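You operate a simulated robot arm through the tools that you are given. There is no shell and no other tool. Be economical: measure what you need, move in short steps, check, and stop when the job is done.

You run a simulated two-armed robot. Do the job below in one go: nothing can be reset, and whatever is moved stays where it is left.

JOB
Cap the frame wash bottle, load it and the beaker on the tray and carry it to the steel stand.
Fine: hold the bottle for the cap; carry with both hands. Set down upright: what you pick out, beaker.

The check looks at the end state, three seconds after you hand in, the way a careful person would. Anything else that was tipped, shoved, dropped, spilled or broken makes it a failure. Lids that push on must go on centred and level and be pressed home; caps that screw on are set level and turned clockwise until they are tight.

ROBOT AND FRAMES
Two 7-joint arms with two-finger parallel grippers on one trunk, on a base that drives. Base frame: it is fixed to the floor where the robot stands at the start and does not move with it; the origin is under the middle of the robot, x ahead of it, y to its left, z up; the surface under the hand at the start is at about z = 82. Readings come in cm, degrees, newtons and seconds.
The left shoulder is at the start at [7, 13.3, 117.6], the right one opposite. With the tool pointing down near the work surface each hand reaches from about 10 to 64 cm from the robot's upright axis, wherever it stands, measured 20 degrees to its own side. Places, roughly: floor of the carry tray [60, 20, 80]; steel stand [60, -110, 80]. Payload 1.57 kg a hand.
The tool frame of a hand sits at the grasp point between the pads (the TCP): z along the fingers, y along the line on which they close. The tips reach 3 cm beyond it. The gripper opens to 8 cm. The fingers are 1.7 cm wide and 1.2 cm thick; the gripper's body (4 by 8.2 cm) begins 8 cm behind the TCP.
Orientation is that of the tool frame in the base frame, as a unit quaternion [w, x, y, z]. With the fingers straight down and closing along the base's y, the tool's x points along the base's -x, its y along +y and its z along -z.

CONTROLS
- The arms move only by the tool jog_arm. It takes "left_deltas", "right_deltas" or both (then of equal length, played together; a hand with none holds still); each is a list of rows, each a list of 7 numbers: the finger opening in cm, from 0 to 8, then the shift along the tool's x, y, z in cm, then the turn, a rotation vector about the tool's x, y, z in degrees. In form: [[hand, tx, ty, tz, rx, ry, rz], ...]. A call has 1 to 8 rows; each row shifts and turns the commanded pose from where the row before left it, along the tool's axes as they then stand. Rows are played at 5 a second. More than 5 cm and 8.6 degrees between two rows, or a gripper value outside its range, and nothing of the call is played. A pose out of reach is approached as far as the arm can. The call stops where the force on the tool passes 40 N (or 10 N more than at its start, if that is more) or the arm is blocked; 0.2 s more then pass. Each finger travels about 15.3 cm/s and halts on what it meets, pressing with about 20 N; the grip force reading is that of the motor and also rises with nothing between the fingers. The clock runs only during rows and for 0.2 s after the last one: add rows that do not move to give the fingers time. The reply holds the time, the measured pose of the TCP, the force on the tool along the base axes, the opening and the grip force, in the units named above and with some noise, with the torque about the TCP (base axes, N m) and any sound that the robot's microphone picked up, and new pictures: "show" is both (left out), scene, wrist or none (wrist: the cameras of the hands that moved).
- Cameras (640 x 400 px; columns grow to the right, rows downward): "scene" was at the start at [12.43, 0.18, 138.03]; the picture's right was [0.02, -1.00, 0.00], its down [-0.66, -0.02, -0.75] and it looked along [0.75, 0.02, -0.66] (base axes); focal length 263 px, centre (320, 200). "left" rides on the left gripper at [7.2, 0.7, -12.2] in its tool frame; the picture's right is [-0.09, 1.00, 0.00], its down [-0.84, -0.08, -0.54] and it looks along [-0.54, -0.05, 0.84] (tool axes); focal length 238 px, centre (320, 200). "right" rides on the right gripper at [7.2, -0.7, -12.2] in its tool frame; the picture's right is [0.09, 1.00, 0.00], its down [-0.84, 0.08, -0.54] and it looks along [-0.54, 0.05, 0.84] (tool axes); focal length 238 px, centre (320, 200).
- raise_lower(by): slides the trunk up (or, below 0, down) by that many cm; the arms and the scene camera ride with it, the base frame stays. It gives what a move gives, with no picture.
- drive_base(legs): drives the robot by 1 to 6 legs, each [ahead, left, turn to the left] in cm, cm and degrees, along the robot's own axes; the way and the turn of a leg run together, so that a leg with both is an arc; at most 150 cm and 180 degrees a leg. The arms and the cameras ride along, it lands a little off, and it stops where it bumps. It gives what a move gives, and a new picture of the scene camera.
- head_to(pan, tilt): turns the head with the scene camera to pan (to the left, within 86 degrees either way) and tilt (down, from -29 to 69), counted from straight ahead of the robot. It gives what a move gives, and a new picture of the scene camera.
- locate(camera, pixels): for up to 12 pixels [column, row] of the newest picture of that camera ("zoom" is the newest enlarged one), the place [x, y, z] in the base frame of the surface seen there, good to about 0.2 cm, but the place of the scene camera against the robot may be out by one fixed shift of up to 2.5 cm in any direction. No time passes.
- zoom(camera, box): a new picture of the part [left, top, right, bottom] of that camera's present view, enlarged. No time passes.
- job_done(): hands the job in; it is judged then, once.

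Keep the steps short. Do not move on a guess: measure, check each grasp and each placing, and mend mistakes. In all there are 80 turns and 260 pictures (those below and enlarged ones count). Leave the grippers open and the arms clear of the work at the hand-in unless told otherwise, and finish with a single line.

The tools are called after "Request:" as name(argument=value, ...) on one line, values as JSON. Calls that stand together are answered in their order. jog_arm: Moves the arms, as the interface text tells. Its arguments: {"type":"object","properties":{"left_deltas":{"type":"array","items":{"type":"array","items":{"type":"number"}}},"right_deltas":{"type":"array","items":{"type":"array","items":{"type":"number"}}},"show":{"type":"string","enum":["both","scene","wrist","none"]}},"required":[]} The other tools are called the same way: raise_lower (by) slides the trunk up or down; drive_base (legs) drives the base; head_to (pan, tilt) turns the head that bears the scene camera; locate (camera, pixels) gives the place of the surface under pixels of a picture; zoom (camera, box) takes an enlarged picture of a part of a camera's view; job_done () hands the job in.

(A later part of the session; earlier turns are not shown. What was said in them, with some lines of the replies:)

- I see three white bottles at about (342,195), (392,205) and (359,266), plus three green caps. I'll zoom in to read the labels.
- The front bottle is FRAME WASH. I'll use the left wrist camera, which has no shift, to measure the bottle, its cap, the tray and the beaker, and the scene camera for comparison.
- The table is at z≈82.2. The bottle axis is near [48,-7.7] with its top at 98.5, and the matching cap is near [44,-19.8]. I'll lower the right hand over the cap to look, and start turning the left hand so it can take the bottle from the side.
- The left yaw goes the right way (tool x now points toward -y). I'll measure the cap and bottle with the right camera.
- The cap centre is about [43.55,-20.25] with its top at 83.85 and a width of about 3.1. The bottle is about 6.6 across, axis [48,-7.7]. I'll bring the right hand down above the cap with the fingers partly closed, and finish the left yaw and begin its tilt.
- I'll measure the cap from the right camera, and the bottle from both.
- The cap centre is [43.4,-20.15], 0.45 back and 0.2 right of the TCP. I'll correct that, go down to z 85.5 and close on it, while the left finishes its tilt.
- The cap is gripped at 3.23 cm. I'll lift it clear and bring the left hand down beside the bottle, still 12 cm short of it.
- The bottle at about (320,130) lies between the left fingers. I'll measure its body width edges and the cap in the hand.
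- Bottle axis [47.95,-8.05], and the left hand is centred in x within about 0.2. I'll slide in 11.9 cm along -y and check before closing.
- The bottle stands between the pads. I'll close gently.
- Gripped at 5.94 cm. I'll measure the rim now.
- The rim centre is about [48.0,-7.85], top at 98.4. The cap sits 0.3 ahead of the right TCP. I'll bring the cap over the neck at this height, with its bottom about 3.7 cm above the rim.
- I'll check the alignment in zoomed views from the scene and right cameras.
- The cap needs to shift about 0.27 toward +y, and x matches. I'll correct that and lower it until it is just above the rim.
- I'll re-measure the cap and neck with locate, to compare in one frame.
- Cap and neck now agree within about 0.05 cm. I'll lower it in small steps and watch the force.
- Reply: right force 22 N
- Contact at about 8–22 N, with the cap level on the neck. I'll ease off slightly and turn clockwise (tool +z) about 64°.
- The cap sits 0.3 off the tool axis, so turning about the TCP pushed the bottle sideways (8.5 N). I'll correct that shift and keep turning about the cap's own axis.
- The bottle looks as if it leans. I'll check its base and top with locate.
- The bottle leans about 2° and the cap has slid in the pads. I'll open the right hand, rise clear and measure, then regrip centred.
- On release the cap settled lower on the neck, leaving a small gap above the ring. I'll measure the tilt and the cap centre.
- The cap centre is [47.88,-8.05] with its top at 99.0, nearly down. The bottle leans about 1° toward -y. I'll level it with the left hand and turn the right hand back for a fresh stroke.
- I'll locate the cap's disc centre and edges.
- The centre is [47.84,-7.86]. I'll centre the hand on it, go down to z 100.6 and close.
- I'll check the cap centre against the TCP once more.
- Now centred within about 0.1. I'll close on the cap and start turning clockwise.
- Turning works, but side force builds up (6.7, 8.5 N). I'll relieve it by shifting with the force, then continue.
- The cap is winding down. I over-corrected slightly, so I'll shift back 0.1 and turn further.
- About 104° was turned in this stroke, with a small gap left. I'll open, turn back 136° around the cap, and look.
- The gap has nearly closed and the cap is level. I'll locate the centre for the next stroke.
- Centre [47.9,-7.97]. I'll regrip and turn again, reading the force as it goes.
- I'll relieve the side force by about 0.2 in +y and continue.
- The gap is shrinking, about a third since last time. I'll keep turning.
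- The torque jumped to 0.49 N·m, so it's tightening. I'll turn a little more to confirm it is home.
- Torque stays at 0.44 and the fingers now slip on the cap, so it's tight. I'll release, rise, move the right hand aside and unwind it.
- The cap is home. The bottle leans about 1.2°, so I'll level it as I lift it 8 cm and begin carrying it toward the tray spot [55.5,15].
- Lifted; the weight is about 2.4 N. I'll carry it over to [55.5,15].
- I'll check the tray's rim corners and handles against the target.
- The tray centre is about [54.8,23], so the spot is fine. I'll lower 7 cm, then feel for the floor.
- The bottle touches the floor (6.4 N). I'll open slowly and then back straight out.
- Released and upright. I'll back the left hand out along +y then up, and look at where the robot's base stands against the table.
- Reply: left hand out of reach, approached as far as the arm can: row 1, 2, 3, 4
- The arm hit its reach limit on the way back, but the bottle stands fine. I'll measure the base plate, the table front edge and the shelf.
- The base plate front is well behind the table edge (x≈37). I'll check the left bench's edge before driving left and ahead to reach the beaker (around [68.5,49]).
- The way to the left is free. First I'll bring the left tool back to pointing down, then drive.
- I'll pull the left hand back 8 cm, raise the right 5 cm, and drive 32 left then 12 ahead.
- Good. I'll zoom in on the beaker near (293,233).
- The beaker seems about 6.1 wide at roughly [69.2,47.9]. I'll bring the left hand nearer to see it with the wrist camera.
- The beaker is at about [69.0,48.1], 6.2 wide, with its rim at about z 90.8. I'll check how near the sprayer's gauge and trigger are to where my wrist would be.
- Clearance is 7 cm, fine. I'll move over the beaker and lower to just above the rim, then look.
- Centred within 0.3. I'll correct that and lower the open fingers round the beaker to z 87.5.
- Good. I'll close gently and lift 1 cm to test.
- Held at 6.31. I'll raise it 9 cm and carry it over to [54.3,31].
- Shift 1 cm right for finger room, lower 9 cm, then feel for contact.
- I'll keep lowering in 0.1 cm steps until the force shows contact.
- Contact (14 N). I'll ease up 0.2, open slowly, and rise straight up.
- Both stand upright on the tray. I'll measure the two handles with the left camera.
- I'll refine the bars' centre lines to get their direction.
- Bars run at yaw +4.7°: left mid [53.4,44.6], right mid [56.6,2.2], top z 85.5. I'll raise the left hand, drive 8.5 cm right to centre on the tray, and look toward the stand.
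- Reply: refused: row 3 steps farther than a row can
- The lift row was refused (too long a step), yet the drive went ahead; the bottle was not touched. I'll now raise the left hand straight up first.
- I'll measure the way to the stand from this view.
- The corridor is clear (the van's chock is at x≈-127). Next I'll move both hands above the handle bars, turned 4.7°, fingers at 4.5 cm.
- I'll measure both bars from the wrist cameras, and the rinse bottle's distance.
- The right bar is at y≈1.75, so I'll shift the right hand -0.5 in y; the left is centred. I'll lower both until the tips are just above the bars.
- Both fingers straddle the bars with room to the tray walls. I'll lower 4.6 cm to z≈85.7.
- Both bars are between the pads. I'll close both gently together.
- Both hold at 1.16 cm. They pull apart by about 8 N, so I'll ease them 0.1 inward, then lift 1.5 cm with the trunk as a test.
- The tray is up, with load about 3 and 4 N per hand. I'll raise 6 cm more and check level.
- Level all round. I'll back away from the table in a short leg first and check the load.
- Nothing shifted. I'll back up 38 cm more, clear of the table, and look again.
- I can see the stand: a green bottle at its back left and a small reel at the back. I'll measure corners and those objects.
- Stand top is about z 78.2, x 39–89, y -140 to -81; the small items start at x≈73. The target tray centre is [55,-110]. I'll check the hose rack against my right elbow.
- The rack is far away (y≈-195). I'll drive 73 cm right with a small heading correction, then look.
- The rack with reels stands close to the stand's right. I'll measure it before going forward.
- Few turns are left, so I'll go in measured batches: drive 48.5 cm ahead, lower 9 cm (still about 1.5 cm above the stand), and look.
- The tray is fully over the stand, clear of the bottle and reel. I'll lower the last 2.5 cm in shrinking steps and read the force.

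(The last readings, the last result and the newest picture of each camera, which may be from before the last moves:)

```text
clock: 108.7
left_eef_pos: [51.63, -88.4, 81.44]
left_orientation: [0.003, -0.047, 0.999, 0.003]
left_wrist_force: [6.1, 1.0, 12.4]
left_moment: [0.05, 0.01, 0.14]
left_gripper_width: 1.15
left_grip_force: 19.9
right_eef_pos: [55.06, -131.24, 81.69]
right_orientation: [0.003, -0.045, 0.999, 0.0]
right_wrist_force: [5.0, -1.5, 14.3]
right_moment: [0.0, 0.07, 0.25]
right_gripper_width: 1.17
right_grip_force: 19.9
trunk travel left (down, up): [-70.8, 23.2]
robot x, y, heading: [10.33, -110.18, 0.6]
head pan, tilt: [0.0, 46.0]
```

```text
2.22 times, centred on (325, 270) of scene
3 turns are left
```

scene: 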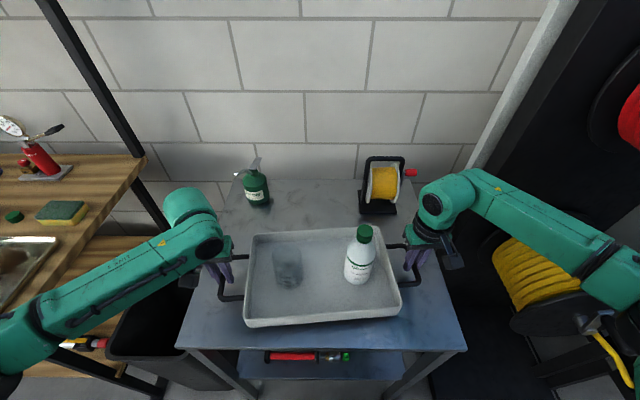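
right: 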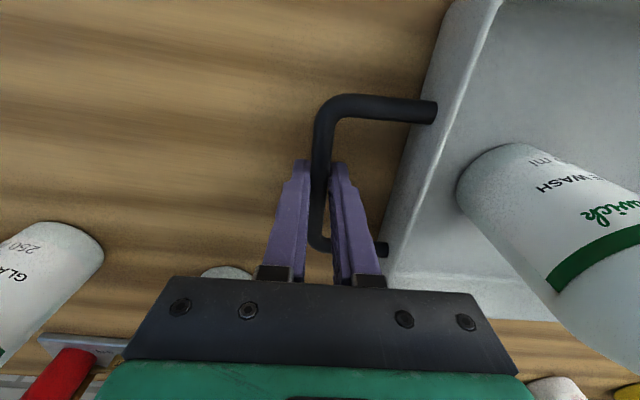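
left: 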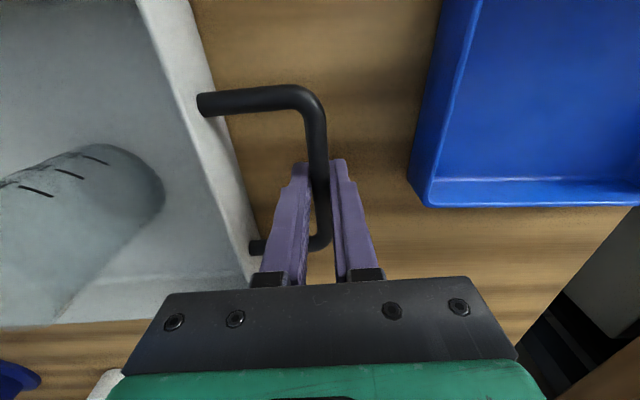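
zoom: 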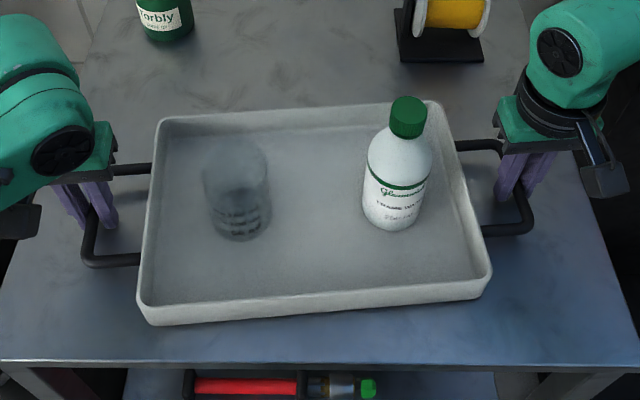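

The tray rests on the stand (12–14 N). I'll ease up 0.15, open both hands slowly, and rise straight up.

Request:
raise_lower(by=0.2)

Request:
jog_arm(left_deltas=[[1.6, 0, 0, 0, 0, 0, 0], [2.5, 0, 0, 0, 0, 0, 0], [3.5, 0, 0, 0, 0, 0, 0], [4.3, 0, 0, 0, 0, 0, 0], [4.3, 0, 0, 0, 0, 0, 0], [4.3, 0, 0, -1.5, 0, 0, 0], [4.3, 0, 0, -3, 0, 0, 0], [4.3, 0, 0, -4, 0, 0, 0]], right_deltas=[[1.6, 0, 0, 0, 0, 0, 0], [2.5, 0, 0, 0, 0, 0, 0], [3.5, 0, 0, 0, 0, 0, 0], [4.3, 0, 0, 0, 0, 0, 0], [4.3, 0, 0, 0, 0, 0, 0], [4.3, 0, 0, -1.5, 0, 0, 0], [4.3, 0, 0, -3, 0, 0, 0], [4.3, 0, 0, -4, 0, 0, 0]], show="both")

Request:
zoom(camera="scene", box=[190, 180, 460, 360])

```text
clock: 109.2
left_eef_pos: [51.48, -88.5, 81.31]
left_orientation: [0.0, -0.046, 0.999, 0.002]
left_wrist_force: [4.6, 0.4, 6.5]
left_moment: [0.08, -0.36, 0.21]
left_gripper_width: 1.15
left_grip_force: 20.1
right_eef_pos: [55.17, -131.2, 81.74]
right_orientation: [0.0, -0.045, 0.999, 0.001]
right_wrist_force: [3.4, -1.0, 5.8]
right_moment: [0.06, -0.54, 0.2]
right_gripper_width: 1.15
right_grip_force: 19.9
trunk travel left (down, up): [-71.0, 23.0]
robot x, y, heading: [9.78, -110.26, 0.4]
head pan, tilt: [0.0, 46.0]
```

```text
clock: 111.0
left_eef_pos: [51.66, -88.51, 89.85]
left_orientation: [0.0, -0.046, 0.999, 0.002]
left_wrist_force: [-0.3, 0.3, 0.5]
left_moment: [0.04, 0.03, 0.03]
left_gripper_width: 4.26
left_grip_force: 0.1
right_eef_pos: [55.02, -131.36, 90.16]
right_orientation: [0.001, -0.045, 0.999, -0.001]
right_wrist_force: [-0.2, 0.1, -0.1]
right_moment: [0.02, 0.04, -0.01]
right_gripper_width: 4.31
right_grip_force: 0.1
trunk travel left (down, up): [-71.0, 23.0]
robot x, y, heading: [10.19, -110.09, 0.6]
head pan, tilt: [0.0, 46.0]
```

scene: 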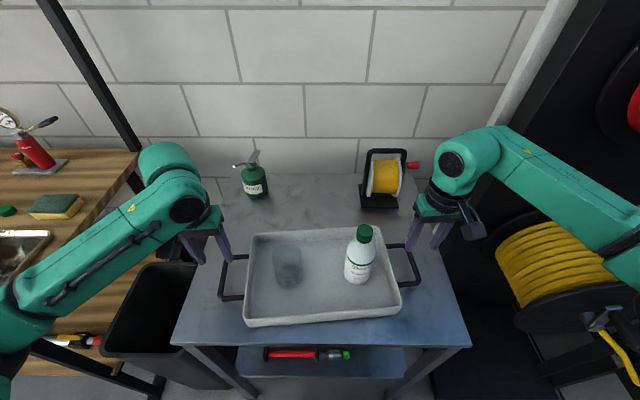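
right: 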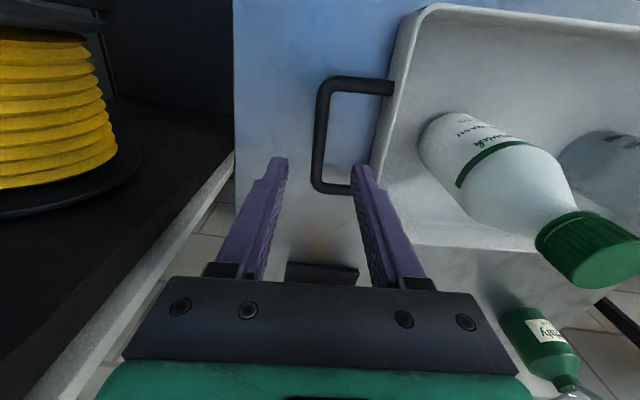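
left: 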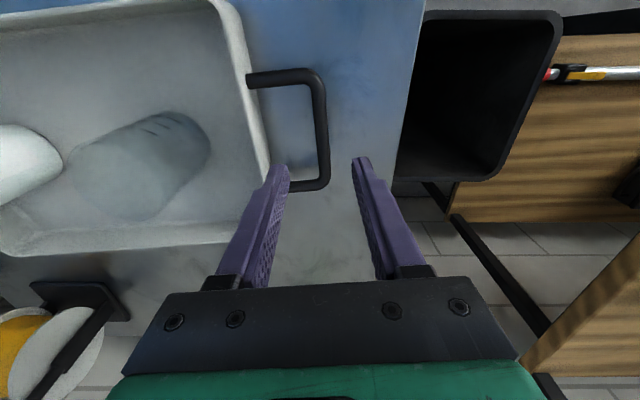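

```text
2.22 times, centred on (325, 270) of scene
2 turns are left
```

zoom: 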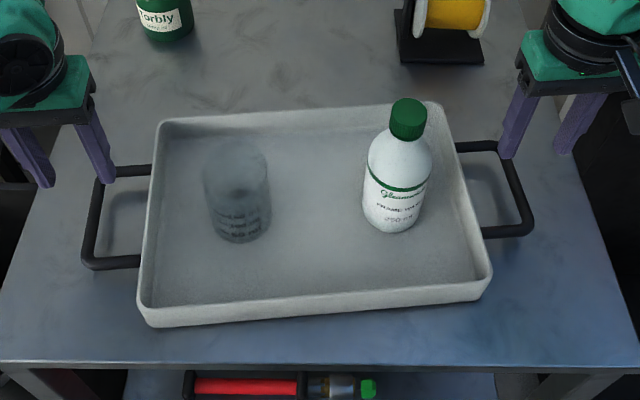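

All is upright and the hands are free. I'll rise further, open fully, and back off to be clear.

Request:
jog_arm(left_deltas=[[4.3, 0, 0, -4, 0, 0, 0], [4.3, 0, 0, -4, 0, 0, 0], [6, 0, 0, -4, 0, 0, 0], [8, 0, 0, 0, 0, 0, 0], [8, 0, 0, 0, 0, 0, 0]], right_deltas=[[4.3, 0, 0, -4, 0, 0, 0], [4.3, 0, 0, -4, 0, 0, 0], [6, 0, 0, -4, 0, 0, 0], [8, 0, 0, 0, 0, 0, 0], [8, 0, 0, 0, 0, 0, 0]], show="none")

Request:
drive_base(legs=[[-20, 0, 0]])

```text
clock: 112.2
left_eef_pos: [51.56, -88.68, 101.8]
left_orientation: [0.0, -0.046, 0.999, 0.002]
left_wrist_force: [-0.3, 0.2, -0.8]
left_moment: [0.03, -0.03, -0.03]
left_gripper_width: 8.01
left_grip_force: 0.1
right_eef_pos: [55.04, -131.2, 102.29]
right_orientation: [0.0, -0.045, 0.999, 0.0]
right_wrist_force: [-1.3, 0.6, 0.4]
right_moment: [-0.01, -0.02, 0.0]
right_gripper_width: 8.0
right_grip_force: 0.0
trunk travel left (down, up): [-71.0, 23.0]
robot x, y, heading: [10.23, -110.2, 0.4]
head pan, tilt: [0.0, 46.0]
```

```text
clock: 113.8
left_eef_pos: [31.89, -88.71, 101.84]
left_orientation: [-0.001, -0.048, 0.999, 0.002]
left_wrist_force: [-0.3, -0.3, 0.0]
left_moment: [0.01, 0.0, 0.02]
left_gripper_width: 8.01
left_grip_force: 0.0
right_eef_pos: [35.34, -131.13, 102.16]
right_orientation: [-0.002, -0.047, 0.999, 0.0]
right_wrist_force: [-0.5, -0.3, 0.5]
right_moment: [0.02, 0.01, 0.01]
right_gripper_width: 8.0
right_grip_force: 0.1
trunk travel left (down, up): [-71.0, 23.0]
robot x, y, heading: [-9.48, -110.31, 0.8]
head pan, tilt: [0.0, 46.0]
1 turns are left
```

scene: 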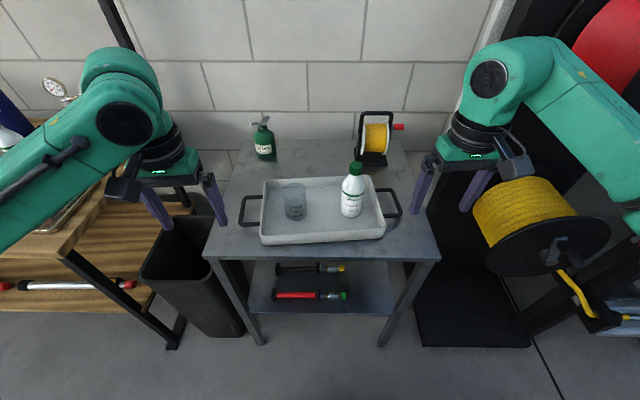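

The tray rests on the stand with the bottle and beaker upright, and the hands are open and clear, so I'm handing in.

Request:
job_done()

```text
The job is handed in.
```

The frame wash bottle is capped tight, and it and the beaker stand upright on the tray, which is on the steel stand.
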